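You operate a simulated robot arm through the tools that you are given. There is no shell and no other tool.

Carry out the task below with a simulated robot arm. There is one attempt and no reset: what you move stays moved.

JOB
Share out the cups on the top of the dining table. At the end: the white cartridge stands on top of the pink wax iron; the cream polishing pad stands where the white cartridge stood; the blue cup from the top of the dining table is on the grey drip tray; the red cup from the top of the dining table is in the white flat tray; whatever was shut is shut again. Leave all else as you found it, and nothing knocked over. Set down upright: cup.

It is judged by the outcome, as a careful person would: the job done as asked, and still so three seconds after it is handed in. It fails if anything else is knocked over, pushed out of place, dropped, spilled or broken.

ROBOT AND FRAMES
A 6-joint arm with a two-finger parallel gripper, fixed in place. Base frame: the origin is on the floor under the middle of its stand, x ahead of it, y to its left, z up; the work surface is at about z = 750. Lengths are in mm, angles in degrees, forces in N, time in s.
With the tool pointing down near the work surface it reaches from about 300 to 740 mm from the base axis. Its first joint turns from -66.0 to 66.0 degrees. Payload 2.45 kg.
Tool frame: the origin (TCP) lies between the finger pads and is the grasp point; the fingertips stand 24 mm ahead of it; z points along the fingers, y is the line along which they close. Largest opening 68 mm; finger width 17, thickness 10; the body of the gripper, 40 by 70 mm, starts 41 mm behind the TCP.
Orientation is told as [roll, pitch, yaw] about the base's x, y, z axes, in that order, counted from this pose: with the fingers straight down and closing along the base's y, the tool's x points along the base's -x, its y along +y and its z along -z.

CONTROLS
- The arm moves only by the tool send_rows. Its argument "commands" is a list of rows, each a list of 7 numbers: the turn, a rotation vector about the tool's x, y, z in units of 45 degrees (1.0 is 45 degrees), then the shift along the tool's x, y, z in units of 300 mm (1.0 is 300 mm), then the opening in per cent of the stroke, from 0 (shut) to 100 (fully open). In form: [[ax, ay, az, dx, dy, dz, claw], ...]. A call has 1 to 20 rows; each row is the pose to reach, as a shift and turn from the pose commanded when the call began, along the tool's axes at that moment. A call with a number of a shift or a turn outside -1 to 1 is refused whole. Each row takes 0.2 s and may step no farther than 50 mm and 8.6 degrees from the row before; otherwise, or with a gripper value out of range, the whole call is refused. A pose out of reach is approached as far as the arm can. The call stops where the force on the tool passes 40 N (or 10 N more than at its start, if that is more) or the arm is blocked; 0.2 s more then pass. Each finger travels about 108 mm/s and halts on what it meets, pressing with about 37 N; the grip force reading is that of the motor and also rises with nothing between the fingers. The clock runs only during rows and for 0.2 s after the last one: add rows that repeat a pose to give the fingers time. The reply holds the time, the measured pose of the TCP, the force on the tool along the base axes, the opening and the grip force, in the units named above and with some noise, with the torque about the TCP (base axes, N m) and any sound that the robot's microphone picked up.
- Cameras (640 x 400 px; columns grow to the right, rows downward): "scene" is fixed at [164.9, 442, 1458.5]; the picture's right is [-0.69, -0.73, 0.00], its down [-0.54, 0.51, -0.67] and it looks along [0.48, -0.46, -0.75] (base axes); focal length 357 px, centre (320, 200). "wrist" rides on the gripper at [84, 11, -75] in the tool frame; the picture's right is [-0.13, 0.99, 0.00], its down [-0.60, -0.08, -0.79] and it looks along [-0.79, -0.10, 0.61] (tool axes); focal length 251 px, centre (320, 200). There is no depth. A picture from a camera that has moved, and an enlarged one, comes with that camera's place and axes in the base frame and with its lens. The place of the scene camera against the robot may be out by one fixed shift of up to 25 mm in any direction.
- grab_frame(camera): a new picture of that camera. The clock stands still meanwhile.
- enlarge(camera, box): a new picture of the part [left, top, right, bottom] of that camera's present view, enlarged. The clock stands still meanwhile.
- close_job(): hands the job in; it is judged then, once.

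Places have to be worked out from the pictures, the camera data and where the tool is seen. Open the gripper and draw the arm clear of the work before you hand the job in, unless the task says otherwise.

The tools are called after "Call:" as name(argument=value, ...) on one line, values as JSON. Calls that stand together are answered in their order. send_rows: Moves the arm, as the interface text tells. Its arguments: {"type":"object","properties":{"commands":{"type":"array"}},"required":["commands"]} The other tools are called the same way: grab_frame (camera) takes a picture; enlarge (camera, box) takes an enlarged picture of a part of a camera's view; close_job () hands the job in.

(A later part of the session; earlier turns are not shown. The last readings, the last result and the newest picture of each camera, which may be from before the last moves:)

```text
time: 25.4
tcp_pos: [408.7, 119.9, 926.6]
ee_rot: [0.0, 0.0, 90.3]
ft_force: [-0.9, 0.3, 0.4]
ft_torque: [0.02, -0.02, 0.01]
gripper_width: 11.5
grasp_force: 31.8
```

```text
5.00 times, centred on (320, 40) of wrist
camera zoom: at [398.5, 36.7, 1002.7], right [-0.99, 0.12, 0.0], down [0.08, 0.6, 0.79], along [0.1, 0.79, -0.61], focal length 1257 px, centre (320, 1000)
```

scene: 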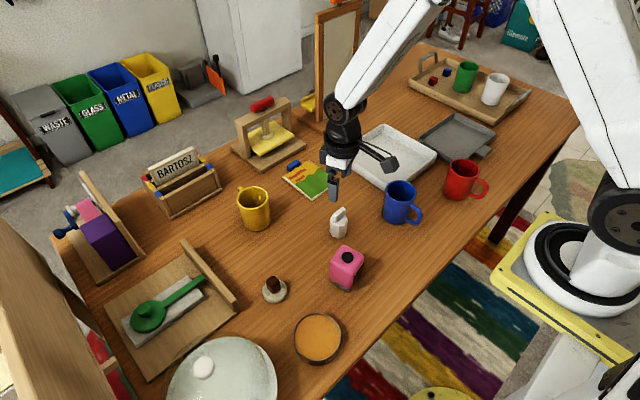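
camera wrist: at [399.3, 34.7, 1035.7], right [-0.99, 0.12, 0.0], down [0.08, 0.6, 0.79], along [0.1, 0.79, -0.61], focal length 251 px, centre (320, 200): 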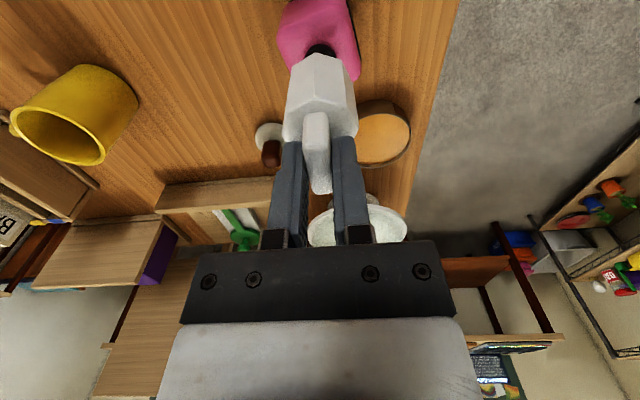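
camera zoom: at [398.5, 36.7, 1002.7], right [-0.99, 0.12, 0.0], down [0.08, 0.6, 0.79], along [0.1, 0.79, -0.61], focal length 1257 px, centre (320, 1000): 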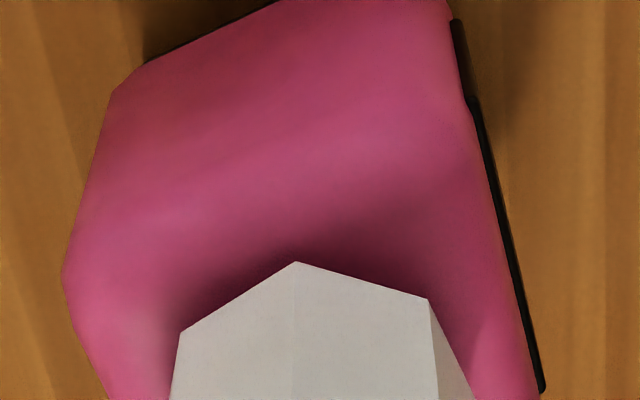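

Aligned within about 1 mm. I lower in small steps and watch the vertical force for contact.

Call:
send_rows(commands=[[0, 0, 0, 0, 0, 0.003, 0], [0, 0, 0, 0, 0, 0.006, 0], [0, 0, 0, 0, 0, 0.006, 0]])

Call:
send_rows(commands=[[0, 0, 0, 0, 0, 0.003, 0], [0, 0, 0, 0, 0, 0.003, 0]])

Call:
enlarge(camera="scene", box=[320, 230, 384, 270])

```text
time: 26.2
tcp_pos: [408.4, 119.9, 926.3]
ee_rot: [0.0, 0.1, 90.3]
ft_force: [0.0, -0.4, -1.1]
ft_torque: [-0.04, 0.02, 0.01]
gripper_width: 11.5
grasp_force: 31.9
```

```text
time: 26.8
tcp_pos: [410.3, 120.6, 923.8]
ee_rot: [0.0, 0.0, 90.4]
ft_force: [0.2, 0.0, -0.7]
ft_torque: [0.01, 0.01, 0.0]
gripper_width: 11.4
grasp_force: 32.3
```

```text
10.00 times, centred on (352, 250) of scene
camera zoom: at [164.9, 442.0, 1458.5], right [-0.69, -0.73, 0.0], down [-0.54, 0.51, -0.67], along [0.48, -0.46, -0.75], focal length 3574 px, centre (0, -300)
```

zoom: 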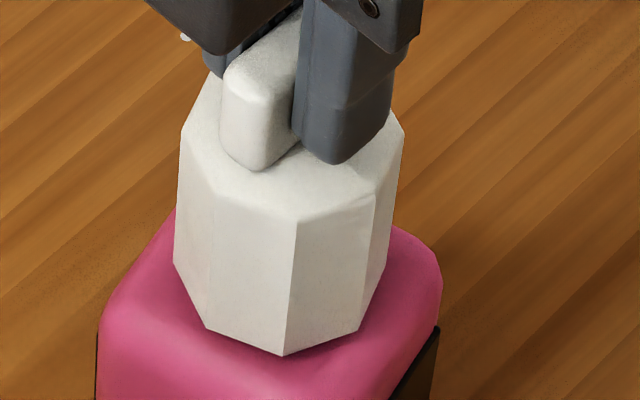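

No contact yet. I keep lowering by about 1 mm per call.

Call:
send_rows(commands=[[0, 0, 0, 0, 0, 0.004, 0], [0, 0, 0, 0, 0, 0.004, 0]])

Call:
send_rows(commands=[[0, 0, 0, 0, 0, 0.004, 0], [0, 0, 0, 0, 0, 0.004, 0]])

Call:
enlarge(camera="scene", box=[320, 230, 384, 270])

```text
time: 27.4
tcp_pos: [411.1, 120.8, 922.6]
ee_rot: [0.1, 0.0, 90.2]
ft_force: [0.1, -0.3, -1.1]
ft_torque: [0.01, -0.02, 0.01]
gripper_width: 11.3
grasp_force: 32.0
```

```text
time: 28.0
tcp_pos: [409.2, 120.0, 920.9]
ee_rot: [0.0, 0.0, 90.4]
ft_force: [-0.8, -1.1, 2.8]
ft_torque: [0.04, 0.01, 0.03]
gripper_width: 11.7
grasp_force: 32.3
```

```text
10.00 times, centred on (352, 250) of scene
camera zoom: at [164.8, 442.0, 1458.5], right [-0.69, -0.73, 0.0], down [-0.54, 0.51, -0.67], along [0.48, -0.46, -0.75], focal length 3574 px, centre (0, -300)
```

zoom: 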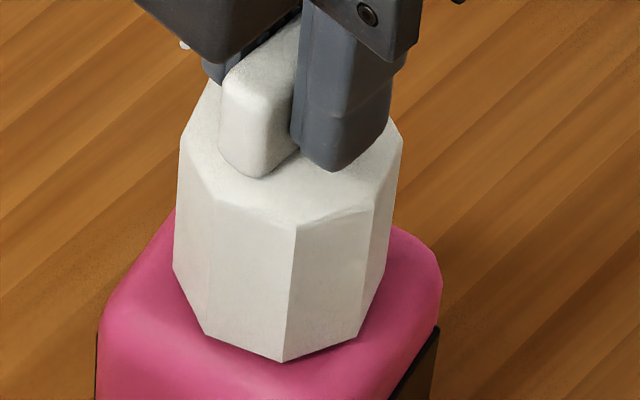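

The force rose to about +3 N, so the cartridge rests on the button. I open the fingers gently and rise straight up.

Call:
send_rows(commands=[[0, 0, 0, 0, 0, 0, 22], [0, 0, 0, 0, 0, 0, 30], [0, 0, 0, 0, 0, 0, 45], [0, 0, 0, 0, 0, 0, 45], [0, 0, 0, 0, 0, -0.03, 45], [0, 0, 0, 0, 0, -0.1, 45], [0, 0, 0, 0, 0, -0.2, 45], [0, 0, 0, 0, 0, -0.25, 45], [0, 0, 0, 0, 0, -0.25, 45]])

Call:
enlarge(camera="scene", box=[290, 200, 418, 280])

Call:
grab_frame(camera="wrist")

```text
time: 30.0
tcp_pos: [410.2, 121.8, 995.4]
ee_rot: [0.0, 0.0, 90.4]
ft_force: [0.5, -0.8, 0.6]
ft_torque: [0.0, 0.0, -0.01]
gripper_width: 30.6
grasp_force: 0.1
```

```text
5.00 times, centred on (354, 240) of scene
camera zoom: at [164.9, 442.0, 1458.5], right [-0.69, -0.73, 0.0], down [-0.54, 0.51, -0.67], along [0.48, -0.46, -0.75], focal length 1787 px, centre (150, 0)
```

zoom: 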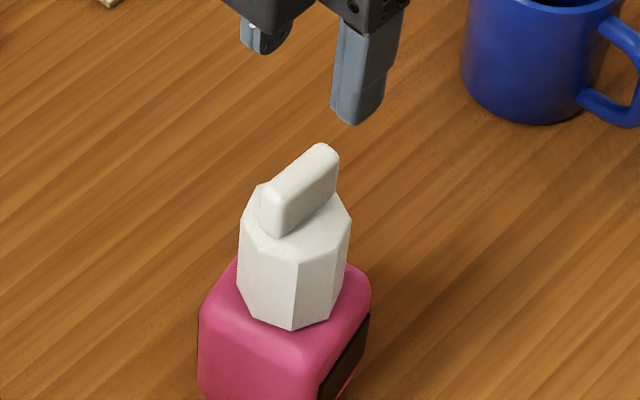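

```text
taken
camera wrist: at [398.1, 37.4, 1072.6], right [-0.99, 0.12, 0.0], down [0.08, 0.6, 0.79], along [0.1, 0.79, -0.61], focal length 251 px, centre (320, 200)
```

wrist: 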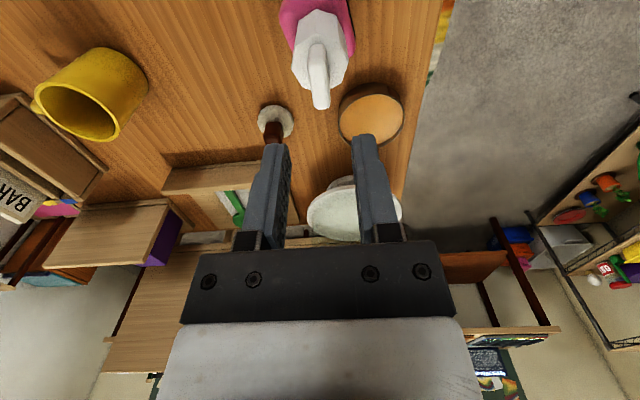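

The cartridge stands upright on the iron. Next I move above the polishing pad at about (488, 250.5), lowering to z≈930 for a look.

Call:
send_rows(commands=[[0, 0, 0, -0.06, -0.037, 0, 60], [0, 0, 0, -0.17, -0.104, 0, 80], [0, 0, 0, -0.3, -0.183, 0, 80], [0, 0, 0, -0.4, -0.244, 0, 80], [0, 0, 0, -0.43, -0.2627, 0.04, 80], [0, 0, 0, -0.43, -0.2627, 0.14, 80], [0, 0, 0, -0.43, -0.2627, 0.223, 80], [0, 0, 0, -0.43, -0.2627, 0.223, 80]])

Call:
grab_frame(camera="wrist")

Call:
enlarge(camera="wrist", box=[256, 0, 384, 80])

Call:
grab_frame(camera="scene")

```text
time: 31.8
tcp_pos: [488.0, 249.9, 928.7]
ee_rot: [0.0, 0.0, 90.3]
ft_force: [-0.3, -0.5, 0.1]
ft_torque: [0.03, 0.0, -0.02]
gripper_width: 54.4
grasp_force: 0.0
```

```text
taken
camera wrist: at [477.0, 165.9, 1004.9], right [-0.99, 0.12, 0.0], down [0.08, 0.6, 0.79], along [0.1, 0.79, -0.61], focal length 251 px, centre (320, 200)
```

wrist: 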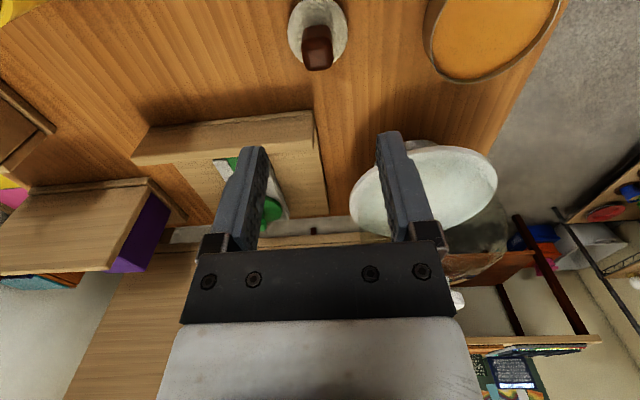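

```text
5.00 times, centred on (320, 40) of wrist
camera zoom: at [477.0, 165.9, 1004.9], right [-0.99, 0.12, 0.0], down [0.08, 0.6, 0.79], along [0.1, 0.79, -0.61], focal length 1257 px, centre (320, 1000)
```

zoom: 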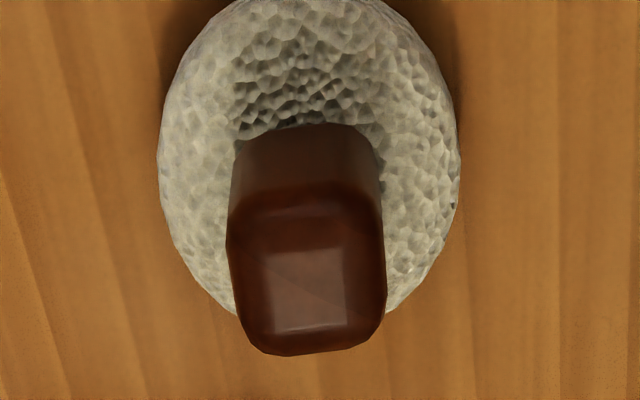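

```text
taken
```

scene: 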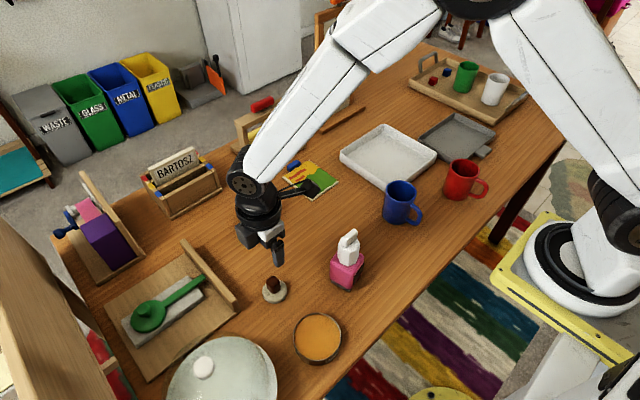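

The pad centre is about 2 mm toward +x of the tool axis: (490, 249.7). I correct, descend so the tips stop ~5 mm above the disc, and close on the knob.

Call:
send_rows(commands=[[0, 0, 0, 0.0027, -0.0063, 0.1, 80], [0, 0, 0, 0.0027, -0.0063, 0.22, 80], [0, 0, 0, 0.0027, -0.0063, 0.33, 80], [0, 0, 0, 0.0027, -0.0063, 0.4, 80], [0, 0, 0, 0.0027, -0.0063, 0.427, 80], [0, 0, 0, 0.0027, -0.0063, 0.427, 80]])

Call:
grab_frame(camera="wrist")

Call:
enlarge(camera="scene", box=[230, 245, 330, 308])

```text
time: 33.2
tcp_pos: [489.2, 250.7, 801.5]
ee_rot: [0.0, 0.0, 90.3]
ft_force: [-0.7, -0.1, -0.1]
ft_torque: [-0.01, -0.01, -0.02]
gripper_width: 54.2
grasp_force: 0.2
```

```text
taken
camera wrist: at [478.3, 165.6, 877.2], right [-0.99, 0.12, 0.0], down [0.08, 0.6, 0.79], along [0.1, 0.79, -0.61], focal length 251 px, centre (320, 200)
```

wrist: 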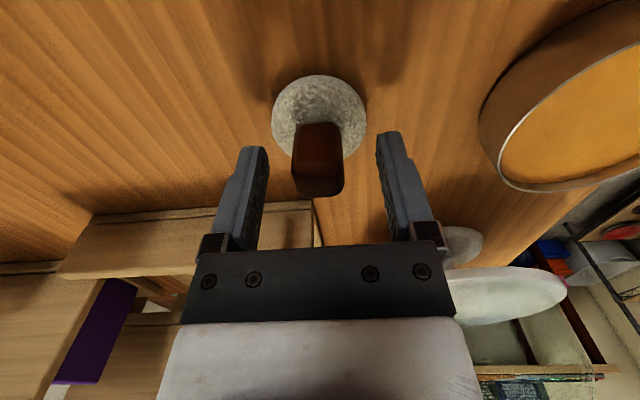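

```text
6.35 times, centred on (280, 276) of scene
camera zoom: at [164.9, 442.0, 1458.5], right [-0.69, -0.73, 0.0], down [-0.54, 0.51, -0.67], along [0.48, -0.46, -0.75], focal length 2269 px, centre (574, -286)
```

zoom: 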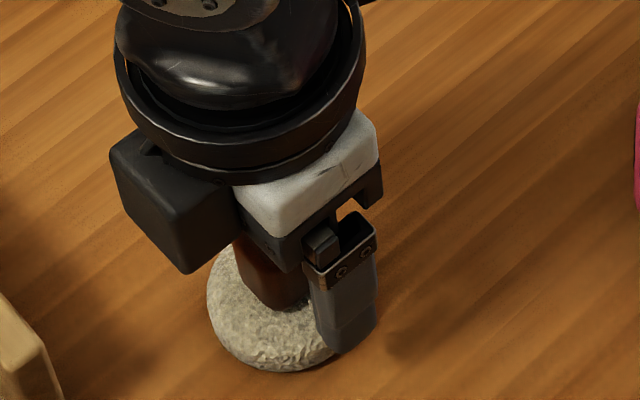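

Tips are above the disc on both sides of the knob. I close.

Call:
send_rows(commands=[[0, 0, 0, 0, 0, 0, 55], [0, 0, 0, 0, 0, 0, 40], [0, 0, 0, 0, 0, 0, 0], [0, 0, 0, 0, 0, 0, 0], [0, 0, 0, 0, 0, 0, 0]])

Call:
send_rows(commands=[[0, 0, 0, 0, 0, -0.005, 0], [0, 0, 0, 0, 0, -0.015, 0], [0, 0, 0, 0, 0, -0.025, 0], [0, 0, 0, 0, 0, -0.03, 0], [0, 0, 0, 0, 0, -0.03, 0]])

Call:
grab_frame(camera="wrist")

Call:
enlarge(camera="scene", box=[230, 245, 330, 308])

```text
time: 34.4
tcp_pos: [489.8, 250.6, 801.8]
ee_rot: [0.0, 0.0, 90.3]
ft_force: [-1.8, 0.0, 2.0]
ft_torque: [-0.01, 0.0, 0.02]
gripper_width: 23.0
grasp_force: 37.6
```

```text
time: 35.6
tcp_pos: [489.6, 249.2, 811.3]
ee_rot: [0.0, -0.1, 90.2]
ft_force: [1.0, 0.1, -0.4]
ft_torque: [0.01, 0.03, -0.01]
gripper_width: 23.1
grasp_force: 37.0
```

```text
taken
camera wrist: at [478.3, 165.7, 886.7], right [-0.99, 0.12, 0.0], down [0.08, 0.6, 0.79], along [0.1, 0.79, -0.61], focal length 251 px, centre (320, 200)
```

wrist: 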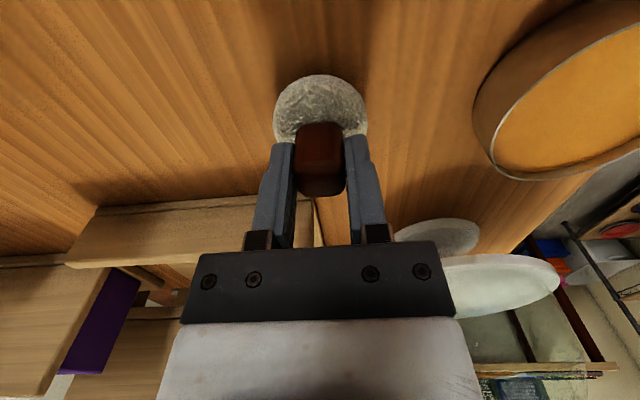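

```text
6.35 times, centred on (280, 276) of scene
camera zoom: at [164.9, 442.0, 1458.5], right [-0.69, -0.73, 0.0], down [-0.54, 0.51, -0.67], along [0.48, -0.46, -0.75], focal length 2269 px, centre (574, -286)
```

zoom: 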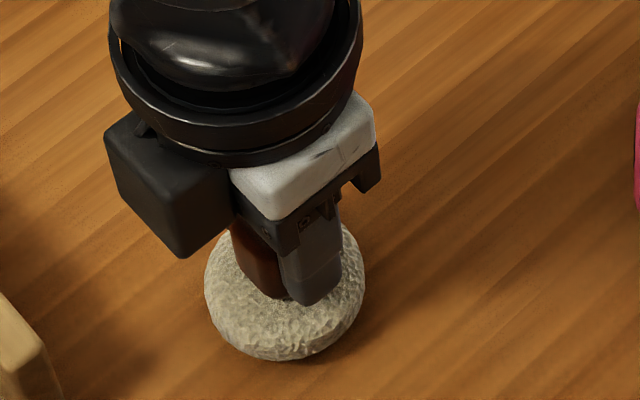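

The pad is held at 23 mm. I lift it to z≈960 and carry it over the cartridge's old spot at (511, 40).

Call:
send_rows(commands=[[0, 0, 0, 0, 0, -0.03, 0], [0, 0, 0, 0, 0, -0.1, 0], [0, 0, 0, 0, 0, -0.2, 0], [0, 0, 0, 0, 0, -0.31, 0], [0, 0, 0, 0, 0, -0.42, 0], [0, 0, 0, 0, 0, -0.48, 0], [0, 0, 0, 0.02, -0.002, -0.497, 0], [0, 0, 0, 0.09, -0.0086, -0.497, 0], [0, 0, 0, 0.2, -0.019, -0.497, 0], [0, 0, 0, 0.32, -0.0306, -0.497, 0], [0, 0, 0, 0.44, -0.042, -0.497, 0], [0, 0, 0, 0.56, -0.0535, -0.497, 0], [0, 0, 0, 0.65, -0.062, -0.497, 0], [0, 0, 0, 0.69, -0.066, -0.497, 0], [0, 0, 0, 0.6993, -0.0668, -0.497, 0], [0, 0, 0, 0.6993, -0.0668, -0.497, 0]])

Call:
grab_frame(camera="wrist")

Call:
grab_frame(camera="scene")

```text
time: 39.0
tcp_pos: [511.2, 39.4, 959.7]
ee_rot: [0.0, 0.0, 90.3]
ft_force: [0.1, 0.2, -0.5]
ft_torque: [0.0, -0.02, -0.03]
gripper_width: 23.1
grasp_force: 36.8
```

```text
taken
camera wrist: at [499.6, -44.4, 1035.6], right [-0.99, 0.12, 0.0], down [0.08, 0.6, 0.79], along [0.1, 0.79, -0.61], focal length 251 px, centre (320, 200)
```

wrist: 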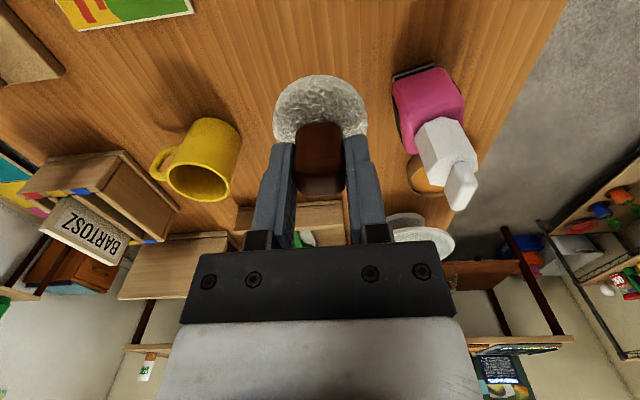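

```text
taken
```

scene: 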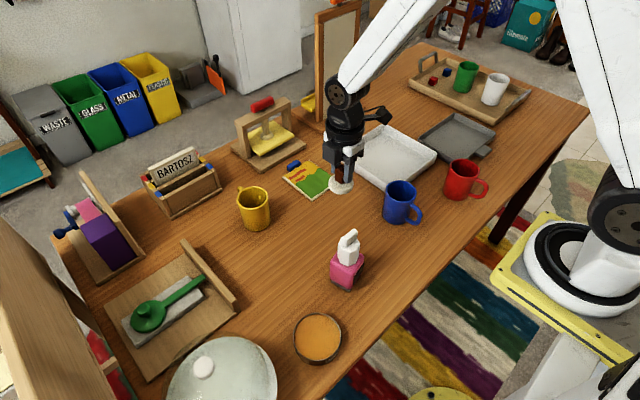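

All clear below. I lower the pad to about 2 mm above the table, then step down to contact.

Call:
send_rows(commands=[[0, 0, 0, 0, 0, 0.05, 0], [0, 0, 0, 0, 0, 0.15, 0], [0, 0, 0, 0, 0, 0.27, 0], [0, 0, 0, 0, 0, 0.38, 0], [0, 0, 0, 0, 0, 0.46, 0], [0, 0, 0, 0, 0, 0.505, 0], [0, 0, 0, 0, 0, 0.519, 0], [0, 0, 0, 0, 0, 0.519, 0]])

Call:
send_rows(commands=[[0, 0, 0, 0, 0, 0.004, 0], [0, 0, 0, 0, 0, 0.007, 0], [0, 0, 0, 0, 0, 0.007, 0]])

Call:
enlarge(camera="scene", box=[290, 185, 390, 248])

```text
time: 40.8
tcp_pos: [510.7, 39.4, 803.1]
ee_rot: [0.1, 0.0, 90.3]
ft_force: [-0.2, -0.2, -0.3]
ft_torque: [0.0, -0.04, -0.02]
gripper_width: 22.8
grasp_force: 37.2
```

```text
time: 41.6
tcp_pos: [509.3, 40.2, 802.1]
ee_rot: [0.0, 0.0, 90.3]
ft_force: [0.0, 0.4, -0.7]
ft_torque: [0.01, 0.01, -0.02]
gripper_width: 22.9
grasp_force: 36.8
```

```text
6.35 times, centred on (340, 216) of scene
camera zoom: at [164.9, 442.0, 1458.5], right [-0.69, -0.73, 0.0], down [-0.54, 0.51, -0.67], along [0.48, -0.46, -0.75], focal length 2269 px, centre (193, 95)
```

zoom: 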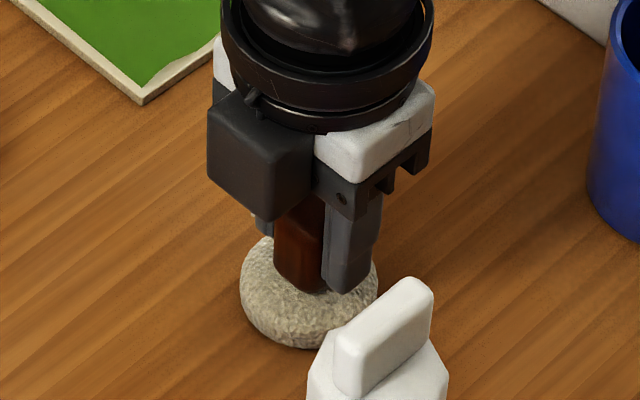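

Call:
send_rows(commands=[[0, 0, 0, 0, 0, 0.003, 0], [0, 0, 0, 0, 0, 0.003, 0]])

```text
time: 42.2
tcp_pos: [510.4, 39.1, 800.8]
ee_rot: [0.0, 0.0, 90.4]
ft_force: [-4.5, -1.9, 16.1]
ft_torque: [-0.06, 0.21, -0.02]
gripper_width: 23.1
grasp_force: 36.5
```

Contact is clear (16 N upward). I release the knob slowly and rise.

Call:
send_rows(commands=[[0, 0, 0, 0, 0, -0.001, 0], [0, 0, 0, 0, 0, -0.001, 38], [0, 0, 0, 0, 0, -0.001, 50], [0, 0, 0, 0, 0, -0.001, 75], [0, 0, 0, 0, 0, -0.001, 75], [0, 0, 0, 0, 0, -0.06, 75], [0, 0, 0, 0, 0, -0.18, 75], [0, 0, 0, 0, 0, -0.32, 75], [0, 0, 0, 0, 0, -0.46, 75], [0, 0, 0, 0, 0, -0.6, 75], [0, 0, 0, 0, 0, -0.6, 75]])

Call:
grab_frame(camera="wrist")

Call:
enlarge(camera="scene", box=[290, 185, 390, 248])

Call:
enlarge(camera="scene", box=[370, 90, 530, 240])

```text
time: 44.6
tcp_pos: [509.9, 39.8, 983.3]
ee_rot: [0.0, 0.0, 90.2]
ft_force: [-0.1, -0.2, 0.2]
ft_torque: [0.02, -0.02, 0.01]
gripper_width: 51.2
grasp_force: 0.1
```

```text
taken
camera wrist: at [500.0, -43.9, 1058.3], right [-0.99, 0.12, 0.0], down [0.08, 0.6, 0.79], along [0.1, 0.79, -0.61], focal length 251 px, centre (320, 200)
```

wrist: 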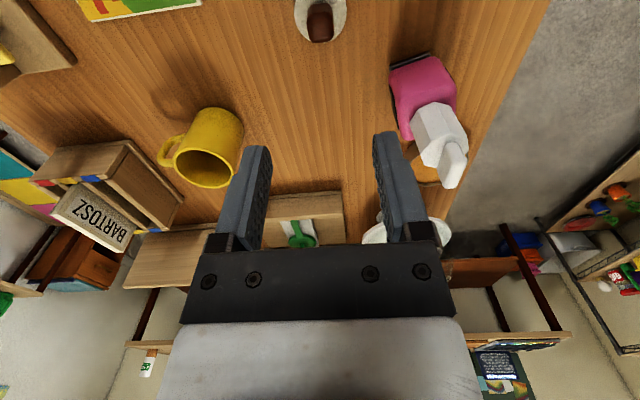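

```text
6.35 times, centred on (340, 216) of scene
camera zoom: at [164.9, 442.0, 1458.5], right [-0.69, -0.73, 0.0], down [-0.54, 0.51, -0.67], along [0.48, -0.46, -0.75], focal length 2269 px, centre (193, 95)
```

zoom: 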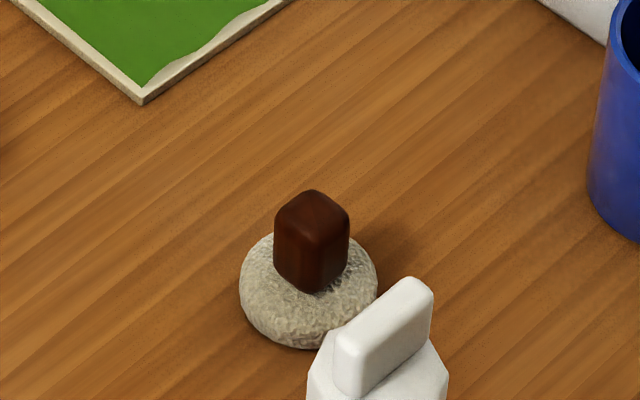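

```text
2.67 times, centred on (450, 165) of scene
camera zoom: at [164.9, 442.0, 1458.5], right [-0.69, -0.73, 0.0], down [-0.54, 0.51, -0.67], along [0.48, -0.46, -0.75], focal length 953 px, centre (-27, 293)
```

zoom: 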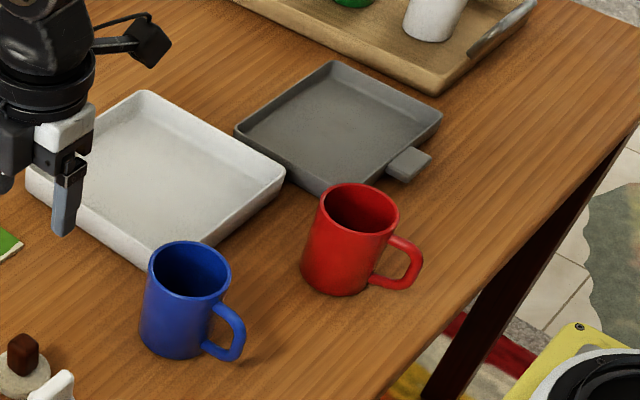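

The pad stands where the cartridge stood (within ~2 mm). Now the cups: I go back to yaw 0 and move to a viewpoint in front of the blue cup.

Call:
send_rows(commands=[[0, 0, 0.167, 0.0465, 0.0336, 0, 75], [0, 0, 0.333, 0.093, 0.067, 0, 75], [0, 0, 0.5, 0.1395, 0.1007, 0, 75], [0, 0, 0.667, 0.186, 0.134, 0, 75], [0, 0, 0.833, 0.2325, 0.168, 0, 75], [0, 0, 1.0, 0.279, 0.2013, 0, 75]])

Call:
send_rows(commands=[[0, 0, 0.167, 0.057, -0.0087, 0.012, 75], [0, 0, 0.333, 0.114, -0.0175, 0.024, 75], [0, 0, 0.5, 0.171, -0.0262, 0.035, 75], [0, 0, 0.667, 0.228, -0.035, 0.047, 75], [0, 0, 0.833, 0.285, -0.0437, 0.058, 75], [0, 0, 1.0, 0.342, -0.0524, 0.07, 75], [0, 0, 1.0, 0.342, -0.0524, 0.07, 75]])

Call:
grab_frame(camera="wrist")

Call:
enlarge(camera="wrist", box=[260, 30, 460, 155])

```text
time: 46.0
tcp_pos: [450.1, -43.1, 981.6]
ee_rot: [0.1, 0.0, 45.1]
ft_force: [0.7, -0.4, 0.1]
ft_torque: [-0.01, 0.0, -0.01]
gripper_width: 51.2
grasp_force: 0.1
```

```text
time: 47.6
tcp_pos: [390.0, -127.9, 959.0]
ee_rot: [0.0, 0.1, 0.2]
ft_force: [-0.6, 0.4, 0.4]
ft_torque: [-0.01, 0.0, -0.02]
gripper_width: 50.8
grasp_force: 0.0
```

```text
taken
camera wrist: at [304.8, -116.8, 1035.5], right [0.13, 0.99, 0.0], down [0.6, -0.08, 0.79], along [0.79, -0.1, -0.61], focal length 251 px, centre (320, 200)
```

wrist: 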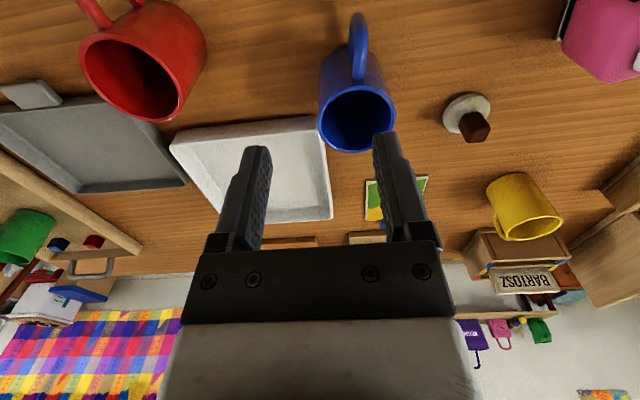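

```text
3.20 times, centred on (360, 92) of wrist
camera zoom: at [304.8, -116.8, 1035.5], right [0.13, 0.99, 0.0], down [0.6, -0.08, 0.79], along [0.79, -0.1, -0.61], focal length 805 px, centre (192, 544)
```

zoom: 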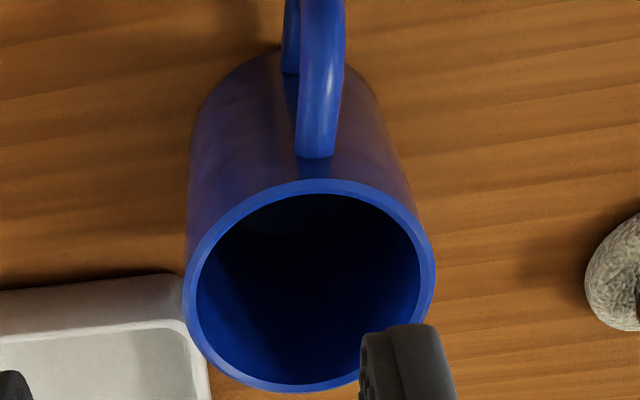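

The blue cup's rim is about 72 mm wide, centred near (452, -102) with its top at z≈834, handle towards the base. I move above its -y rim wall to look again before pinching.

Call:
send_rows(commands=[[0, 0, 0, -0.06, -0.007, 0.02, 60], [0, 0, 0, -0.14, -0.018, 0.06, 45], [0, 0, 0, -0.2067, -0.0277, 0.1, 45], [0, 0, 0, -0.2067, -0.0277, 0.1, 45]])

Call:
grab_frame(camera="wrist")

Call:
enlarge(camera="wrist", box=[260, 0, 420, 100])

Call:
enlarge(camera="scene", box=[340, 150, 468, 230])

```text
time: 48.6
tcp_pos: [451.8, -136.9, 930.3]
ee_rot: [0.0, 0.0, 0.2]
ft_force: [0.9, 0.4, 0.2]
ft_torque: [0.02, -0.04, 0.01]
gripper_width: 30.8
grasp_force: 0.1
```

```text
taken
camera wrist: at [366.5, -125.0, 1005.6], right [0.12, 0.99, 0.0], down [0.6, -0.08, 0.79], along [0.79, -0.1, -0.61], focal length 251 px, centre (320, 200)
```

wrist: 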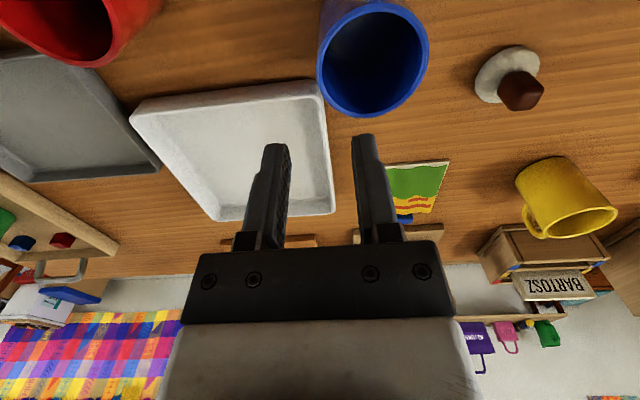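

```text
4.00 times, centred on (340, 50) of wrist
camera zoom: at [366.5, -125.0, 1005.6], right [0.12, 0.99, 0.0], down [0.6, -0.08, 0.79], along [0.79, -0.1, -0.61], focal length 1006 px, centre (240, 800)
```

zoom: 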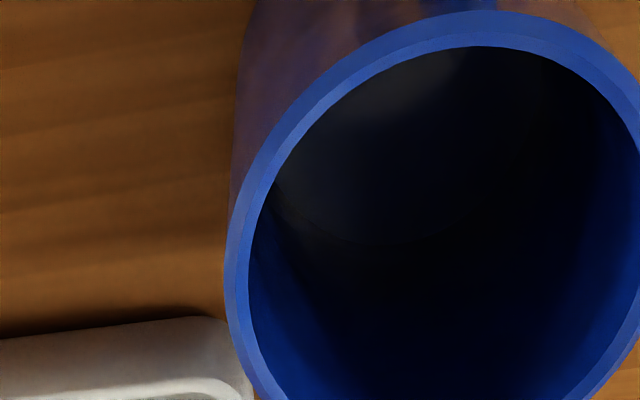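

```text
5.00 times, centred on (404, 190) of scene
camera zoom: at [164.9, 442.0, 1458.5], right [-0.69, -0.73, 0.0], down [-0.54, 0.51, -0.67], along [0.48, -0.46, -0.75], focal length 1787 px, centre (-100, 250)
```

zoom: 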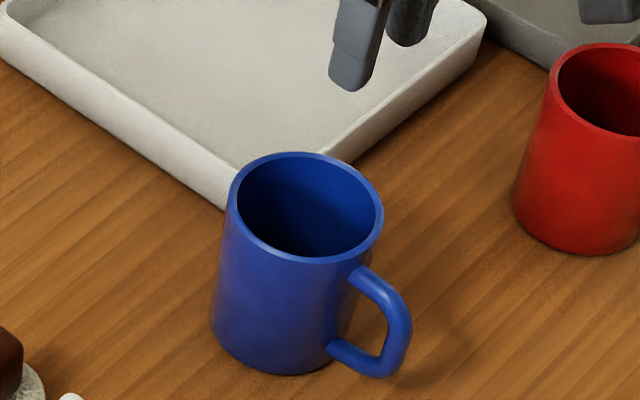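

The tool axis lies over the wall of the blue cup at its -y side (wall seen at u≈319.5). I descend with 30 mm opening so one finger is inside and one outside, to TCP z≈824.

Call:
send_rows(commands=[[0, 0, 0, 0, 0, 0.1, 45], [0, 0, 0, 0, 0, 0.2, 45], [0, 0, 0, 0, 0, 0.28, 45], [0, 0, 0, 0, 0, 0.33, 45], [0, 0, 0, 0, 0, 0.354, 45], [0, 0, 0, 0, 0, 0.354, 45]])

Call:
grab_frame(camera="wrist")

Call:
enlarge(camera="scene", box=[340, 150, 468, 230])

```text
time: 50.0
tcp_pos: [451.2, -135.5, 824.0]
ee_rot: [0.1, 0.1, 0.2]
ft_force: [-0.9, -0.1, -0.6]
ft_torque: [0.0, -0.01, -0.03]
gripper_width: 30.7
grasp_force: 0.0
```

```text
taken
camera wrist: at [367.1, -125.3, 899.1], right [0.12, 0.99, 0.0], down [0.6, -0.08, 0.79], along [0.79, -0.1, -0.61], focal length 251 px, centre (320, 200)
```

wrist: 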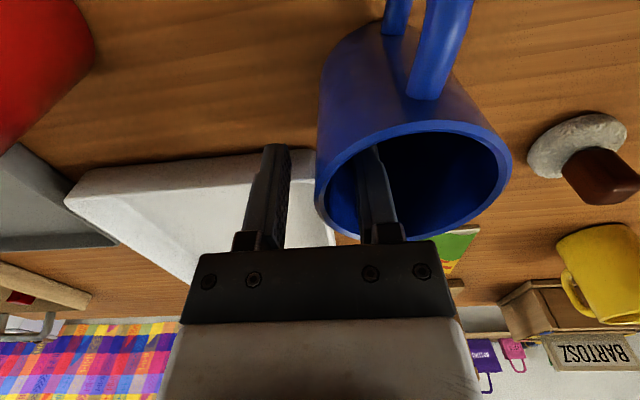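

```text
5.00 times, centred on (404, 190) of scene
camera zoom: at [164.9, 442.0, 1458.5], right [-0.69, -0.73, 0.0], down [-0.54, 0.51, -0.67], along [0.48, -0.46, -0.75], focal length 1787 px, centre (-100, 250)
```

zoom: 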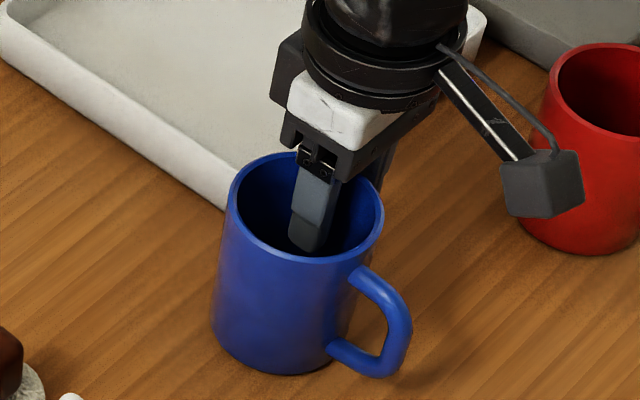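

One finger is inside the cup, one outside. I close on the wall and lift 8 mm as a test.

Call:
send_rows(commands=[[0, 0, 0, 0, 0, 0, 30], [0, 0, 0, 0, 0, 0, 18], [0, 0, 0, 0, 0, 0, 0], [0, 0, 0, 0, 0, 0, 0], [0, 0, 0, 0, 0, 0, 0]])

Call:
send_rows(commands=[[0, 0, 0, 0, 0, -0.005, 0], [0, 0, 0, 0, 0, -0.013, 0], [0, 0, 0, 0, 0, -0.022, 0], [0, 0, 0, 0, 0, -0.027, 0], [0, 0, 0, 0, 0, -0.027, 0], [0, 0, 0, 0, 0, -0.027, 0]])

Call:
grab_frame(camera="wrist")

Call:
enlarge(camera="scene", box=[340, 150, 468, 230])

```text
time: 51.2
tcp_pos: [451.6, -135.8, 824.4]
ee_rot: [0.0, 0.0, 0.4]
ft_force: [-2.8, 2.1, 12.0]
ft_torque: [0.96, 0.25, 0.12]
gripper_width: 5.0
grasp_force: 28.3
```

```text
time: 52.6
tcp_pos: [450.7, -135.6, 830.7]
ee_rot: [0.0, 0.0, 0.3]
ft_force: [-0.2, -0.1, -2.5]
ft_torque: [-0.05, -0.05, 0.0]
gripper_width: 4.8
grasp_force: 27.8
```

```text
taken
camera wrist: at [366.9, -125.4, 907.7], right [0.12, 0.99, 0.0], down [0.6, -0.08, 0.79], along [0.79, -0.1, -0.61], focal length 251 px, centre (320, 200)
```

wrist: 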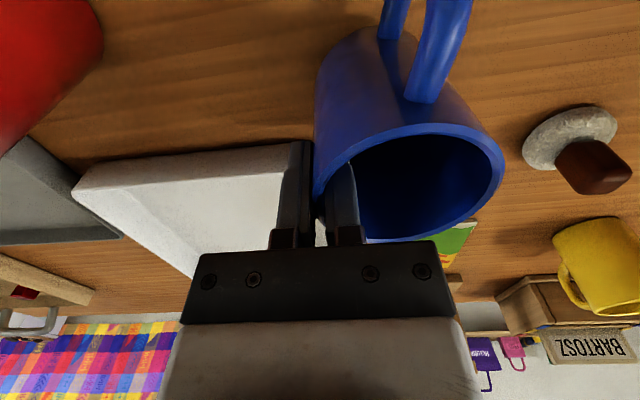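

```text
5.00 times, centred on (404, 190) of scene
camera zoom: at [164.9, 442.0, 1458.5], right [-0.69, -0.73, 0.0], down [-0.54, 0.51, -0.67], along [0.48, -0.46, -0.75], focal length 1787 px, centre (-100, 250)
```

zoom: 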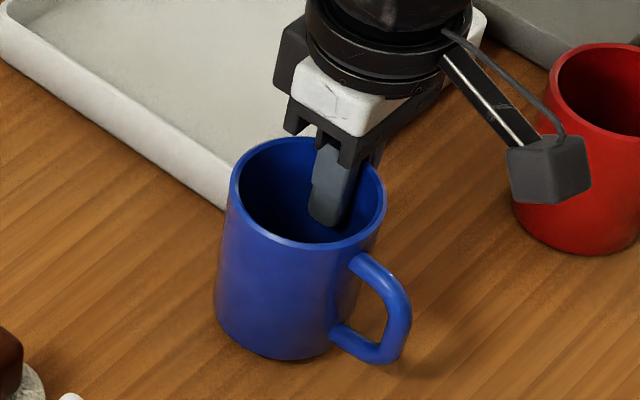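

The cup hangs from its wall (4.8 mm) and has lifted cleanly. I raise it 110 mm, well above everything nearby, before carrying it towards the grey tray.

Call:
send_rows(commands=[[0, 0, 0, 0, 0, -0.03, 0], [0, 0, 0, 0, 0, -0.1, 0], [0, 0, 0, 0, 0, -0.19, 0], [0, 0, 0, 0, 0, -0.28, 0], [0, 0, 0, 0, 0, -0.35, 0], [0, 0, 0, 0, 0, -0.373, 0], [0, 0, 0, 0, 0, -0.373, 0]])

Call:
grab_frame(camera="wrist")

Call:
grab_frame(camera="scene")

```text
time: 54.2
tcp_pos: [451.4, -136.0, 943.6]
ee_rot: [0.0, 0.0, 0.3]
ft_force: [-0.5, -0.1, -2.5]
ft_torque: [-0.06, -0.01, 0.02]
gripper_width: 4.3
grasp_force: 28.3
```

```text
taken
camera wrist: at [367.1, -125.2, 1019.7], right [0.12, 0.99, 0.0], down [0.6, -0.08, 0.79], along [0.79, -0.1, -0.61], focal length 251 px, centre (320, 200)
```

wrist: 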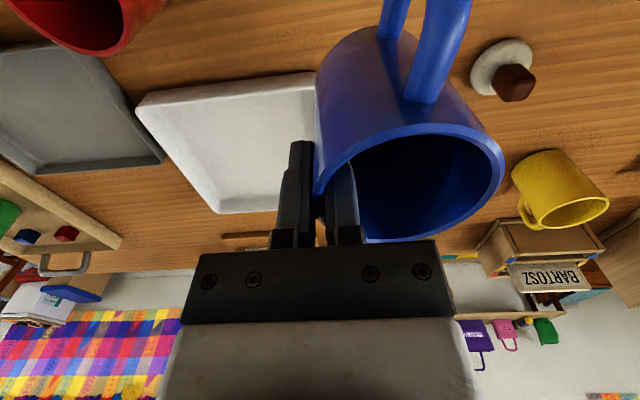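

```text
taken
```

scene: 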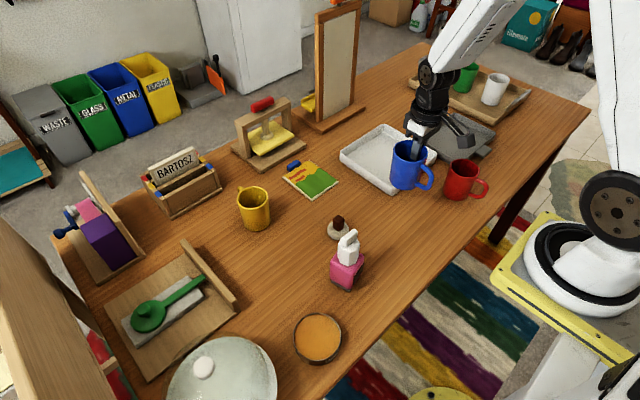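

The cup is level and steady. I carry it toward the grey tray while turning the tool by -90° in two stages, so the handle will lie along the tray and the wrist stays close to the base.

Call:
send_rows(commands=[[0, 0, 0.08, -0.0025, -0.045, 0, 0], [0, 0, 0.22, -0.0067, -0.12, 0, 0], [0, 0, 0.38, -0.0116, -0.208, 0, 0], [0, 0, 0.54, -0.0165, -0.295, 0, 0], [0, 0, 0.7, -0.0214, -0.383, 0, 0], [0, 0, 0.86, -0.0263, -0.47, 0, 0], [0, 0, 0.96, -0.0294, -0.525, 0, 0], [0, 0, 1.0, -0.0306, -0.5468, 0, 0], [0, 0, 1.0, -0.0306, -0.5468, 0, 0]])

Call:
grab_frame(camera="scene")

Call:
grab_frame(camera="wrist")

```text
time: 56.2
tcp_pos: [461.4, -300.7, 943.6]
ee_rot: [0.0, 0.1, -44.8]
ft_force: [0.5, 0.6, -2.7]
ft_torque: [-0.1, 0.07, -0.02]
gripper_width: 4.3
grasp_force: 27.4
```

```text
taken
```

scene: 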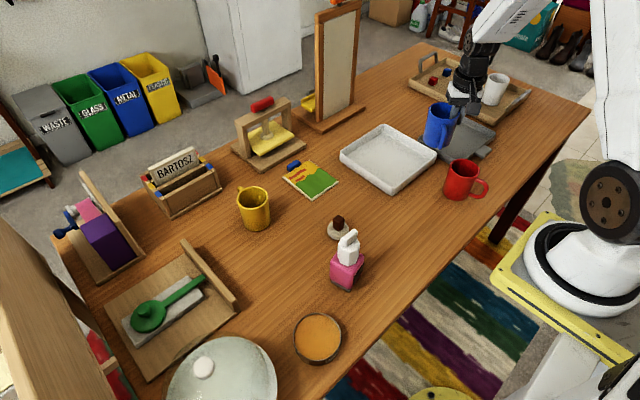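

```text
taken
camera wrist: at [408.7, -233.4, 1019.5], right [0.79, 0.61, 0.0], down [0.37, -0.48, 0.79], along [0.49, -0.63, -0.61], focal length 251 px, centre (320, 200)
```

wrist: 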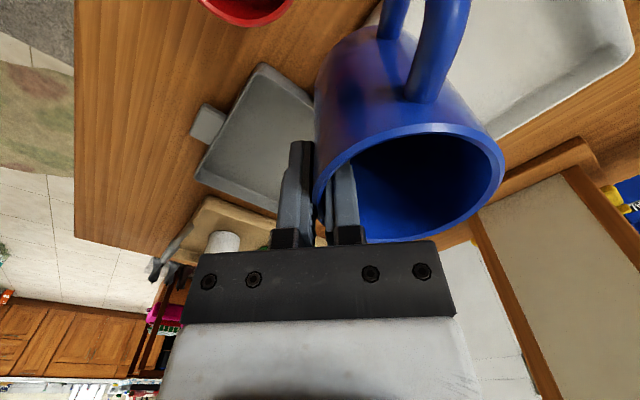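

The grey tray spans about x 431–580, y -357 to -556 (centre ≈ (505, -457)). I continue so the cup centre comes over (505, -470).

Call:
send_rows(commands=[[0, 0, 0.08, -0.034, -0.031, 0, 0], [0, 0, 0.22, -0.092, -0.084, 0, 0], [0, 0, 0.38, -0.16, -0.145, 0, 0], [0, 0, 0.54, -0.227, -0.206, 0, 0], [0, 0, 0.7, -0.294, -0.267, 0, 0], [0, 0, 0.86, -0.361, -0.328, 0, 0], [0, 0, 0.96, -0.403, -0.366, 0, 0], [0, 0, 1.0, -0.42, -0.3817, 0, 0], [0, 0, 1.0, -0.42, -0.3817, 0, 0]])

Call:
grab_frame(camera="scene")

Call:
grab_frame(camera="wrist")

Call:
enlarge(camera="scene", box=[400, 60, 528, 180])

```text
time: 58.2
tcp_pos: [469.5, -469.4, 944.5]
ee_rot: [0.1, 0.0, -89.8]
ft_force: [-0.3, 0.0, -3.1]
ft_torque: [-0.03, 0.06, 0.0]
gripper_width: 4.6
grasp_force: 28.0
```

```text
taken
```

scene: 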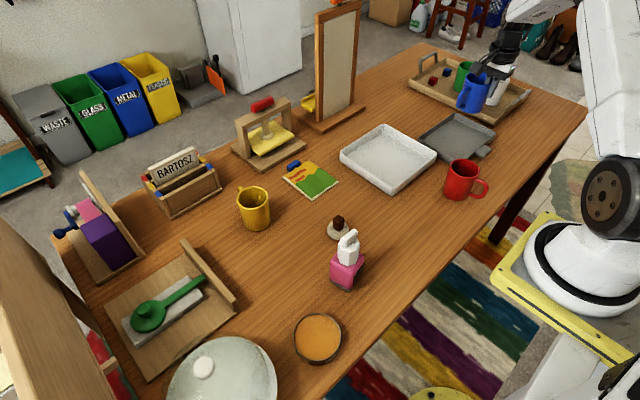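

```text
taken
camera wrist: at [480.1, -385.9, 1019.6], right [0.99, -0.13, 0.0], down [-0.08, -0.6, 0.79], along [-0.1, -0.79, -0.61], focal length 251 px, centre (320, 200)
```

wrist: 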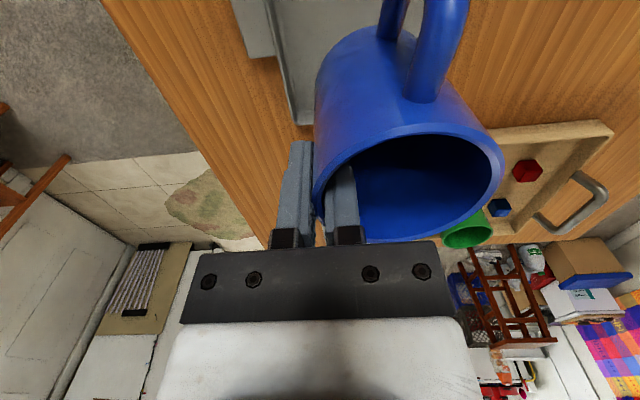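

```text
3.33 times, centred on (464, 120) of scene
camera zoom: at [164.9, 442.0, 1458.5], right [-0.69, -0.73, 0.0], down [-0.54, 0.51, -0.67], along [0.48, -0.46, -0.75], focal length 1191 px, centre (-160, 467)
```

zoom: 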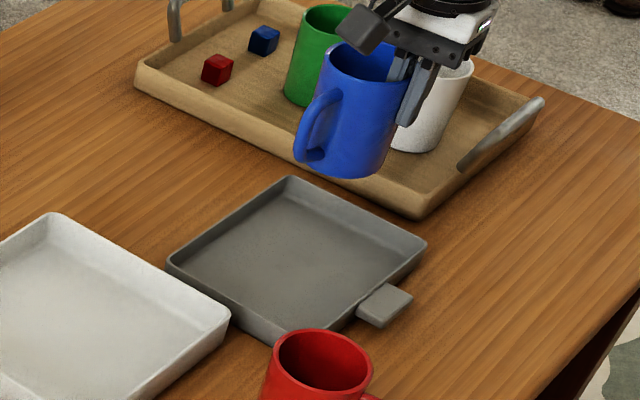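

The cup is over the grey tray region. I lower it part-way (cup bottom ≈ 783) and check its alignment with the tray.

Call:
send_rows(commands=[[0, 0, 0, 0, 0, 0.03, 0], [0, 0, 0, 0, 0, 0.1, 0], [0, 0, 0, 0, 0, 0.18, 0], [0, 0, 0, 0, 0, 0.25, 0], [0, 0, 0, 0, 0, 0.285, 0], [0, 0, 0, 0, 0, 0.29, 0], [0, 0, 0, 0, 0, 0.29, 0]])

Call:
enlarge(camera="scene", box=[400, 80, 528, 160])

Call:
grab_frame(camera="wrist")

```text
time: 59.8
tcp_pos: [470.4, -470.2, 856.1]
ee_rot: [0.0, 0.0, -89.7]
ft_force: [0.6, -0.3, -3.0]
ft_torque: [0.0, 0.08, -0.01]
gripper_width: 4.5
grasp_force: 27.7
```

```text
5.00 times, centred on (464, 120) of scene
camera zoom: at [164.9, 442.0, 1458.5], right [-0.69, -0.73, 0.0], down [-0.54, 0.51, -0.67], along [0.48, -0.46, -0.75], focal length 1787 px, centre (-400, 600)
```

zoom: 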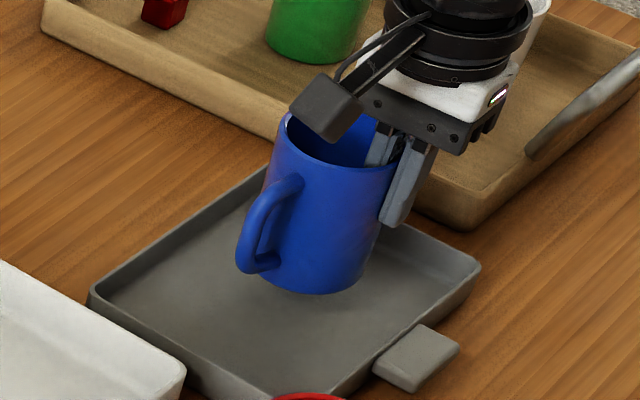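

```text
taken
camera wrist: at [480.3, -385.8, 932.2], right [0.99, -0.12, 0.0], down [-0.08, -0.6, 0.79], along [-0.1, -0.79, -0.61], focal length 251 px, centre (320, 200)
```

wrist: 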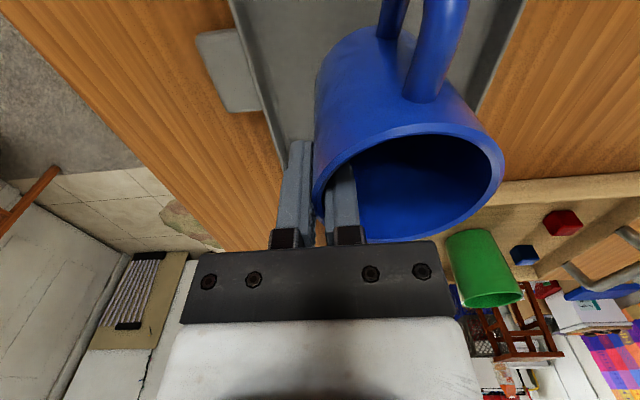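

The cup is centred across the tray with its handle along the tray's length. I lower further, then step until contact.

Call:
send_rows(commands=[[0, 0, 0, 0, 0, 0.02, 0], [0, 0, 0, 0, 0, 0.045, 0], [0, 0, 0, 0, 0, 0.06, 0], [0, 0, 0, 0, 0, 0.06, 0]])

Call:
send_rows(commands=[[0, 0, 0, 0, 0, 0.005, 0], [0, 0, 0, 0, 0, 0.008, 0], [0, 0, 0, 0, 0, 0.008, 0]])

Call:
enlarge(camera="scene", box=[400, 80, 528, 160])

```text
time: 60.8
tcp_pos: [469.5, -470.2, 838.6]
ee_rot: [-0.1, 0.0, -89.7]
ft_force: [-0.3, 0.5, -2.9]
ft_torque: [0.01, 0.1, 0.0]
gripper_width: 4.5
grasp_force: 27.3
```

```text
time: 61.6
tcp_pos: [470.0, -469.3, 836.2]
ee_rot: [0.0, 0.0, -89.6]
ft_force: [0.6, -0.5, -2.6]
ft_torque: [-0.04, 0.09, 0.02]
gripper_width: 4.4
grasp_force: 27.8
```

```text
5.00 times, centred on (464, 120) of scene
camera zoom: at [164.9, 442.0, 1458.5], right [-0.69, -0.73, 0.0], down [-0.54, 0.51, -0.67], along [0.48, -0.46, -0.75], focal length 1787 px, centre (-400, 600)
```

zoom: 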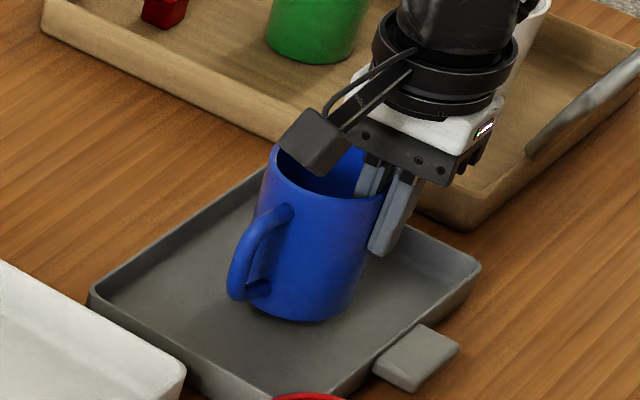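

No contact yet (cup bottom ≈ 762). I continue in 1.5–2 mm steps.

Call:
send_rows(commands=[[0, 0, 0, 0, 0, 0.004, 0], [0, 0, 0, 0, 0, 0.007, 0], [0, 0, 0, 0, 0, 0.007, 0]])

Call:
send_rows(commands=[[0, 0, 0, 0, 0, 0.005, 0], [0, 0, 0, 0, 0, 0.005, 0]])

Call:
send_rows(commands=[[0, 0, 0, 0, 0, 0.005, 0], [0, 0, 0, 0, 0, 0.005, 0]])

```text
time: 62.4
tcp_pos: [469.9, -469.7, 834.5]
ee_rot: [-0.1, 0.0, -89.7]
ft_force: [0.3, 0.5, -2.6]
ft_torque: [-0.03, 0.08, 0.0]
gripper_width: 4.4
grasp_force: 28.0
```

```text
time: 63.0
tcp_pos: [469.7, -468.5, 833.2]
ee_rot: [-0.1, 0.0, -89.7]
ft_force: [0.6, -0.2, -2.0]
ft_torque: [-0.04, 0.1, -0.02]
gripper_width: 4.6
grasp_force: 27.4
```

```text
time: 63.6
tcp_pos: [470.2, -469.3, 830.6]
ee_rot: [0.0, 0.0, -89.8]
ft_force: [-0.5, -0.1, -2.8]
ft_torque: [-0.07, 0.06, 0.02]
gripper_width: 4.6
grasp_force: 27.5
```

Call:
send_rows(commands=[[0, 0, 0, 0, 0, 0.004, 0], [0, 0, 0, 0, 0, 0.004, 0]])

Call:
send_rows(commands=[[0, 0, 0, 0, 0, 0.004, 0], [0, 0, 0, 0, 0, 0.004, 0]])

Call:
enlarge(camera="scene", box=[400, 80, 528, 160])

```text
time: 64.2
tcp_pos: [469.5, -469.9, 830.8]
ee_rot: [0.0, -0.1, -89.8]
ft_force: [-0.9, -0.5, -2.4]
ft_torque: [-0.01, 0.09, 0.02]
gripper_width: 4.5
grasp_force: 27.3
```

```text
time: 64.8
tcp_pos: [469.8, -470.4, 827.4]
ee_rot: [0.0, 0.0, -89.6]
ft_force: [-1.0, 0.8, -0.3]
ft_torque: [0.02, 0.0, 0.05]
gripper_width: 4.5
grasp_force: 27.8
```

```text
5.00 times, centred on (464, 120) of scene
camera zoom: at [164.9, 442.0, 1458.5], right [-0.69, -0.73, 0.0], down [-0.54, 0.51, -0.67], along [0.48, -0.46, -0.75], focal length 1787 px, centre (-400, 600)
```

zoom: 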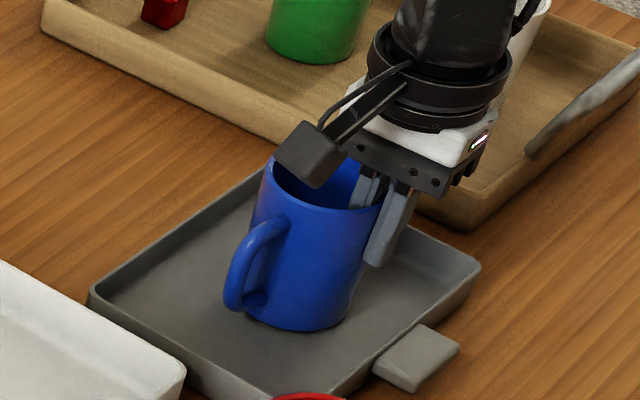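

First contact (force from -2.6 to -0.3). A little more to seat the base.

Call:
send_rows(commands=[[0, 0, 0, 0, 0, 0.002, 0], [0, 0, 0, 0, 0, 0.002, 0]])

```text
time: 65.4
tcp_pos: [469.4, -469.5, 827.6]
ee_rot: [0.1, -0.1, -89.6]
ft_force: [-2.2, 0.0, 4.2]
ft_torque: [0.04, -0.26, -0.01]
gripper_width: 4.7
grasp_force: 28.0
```

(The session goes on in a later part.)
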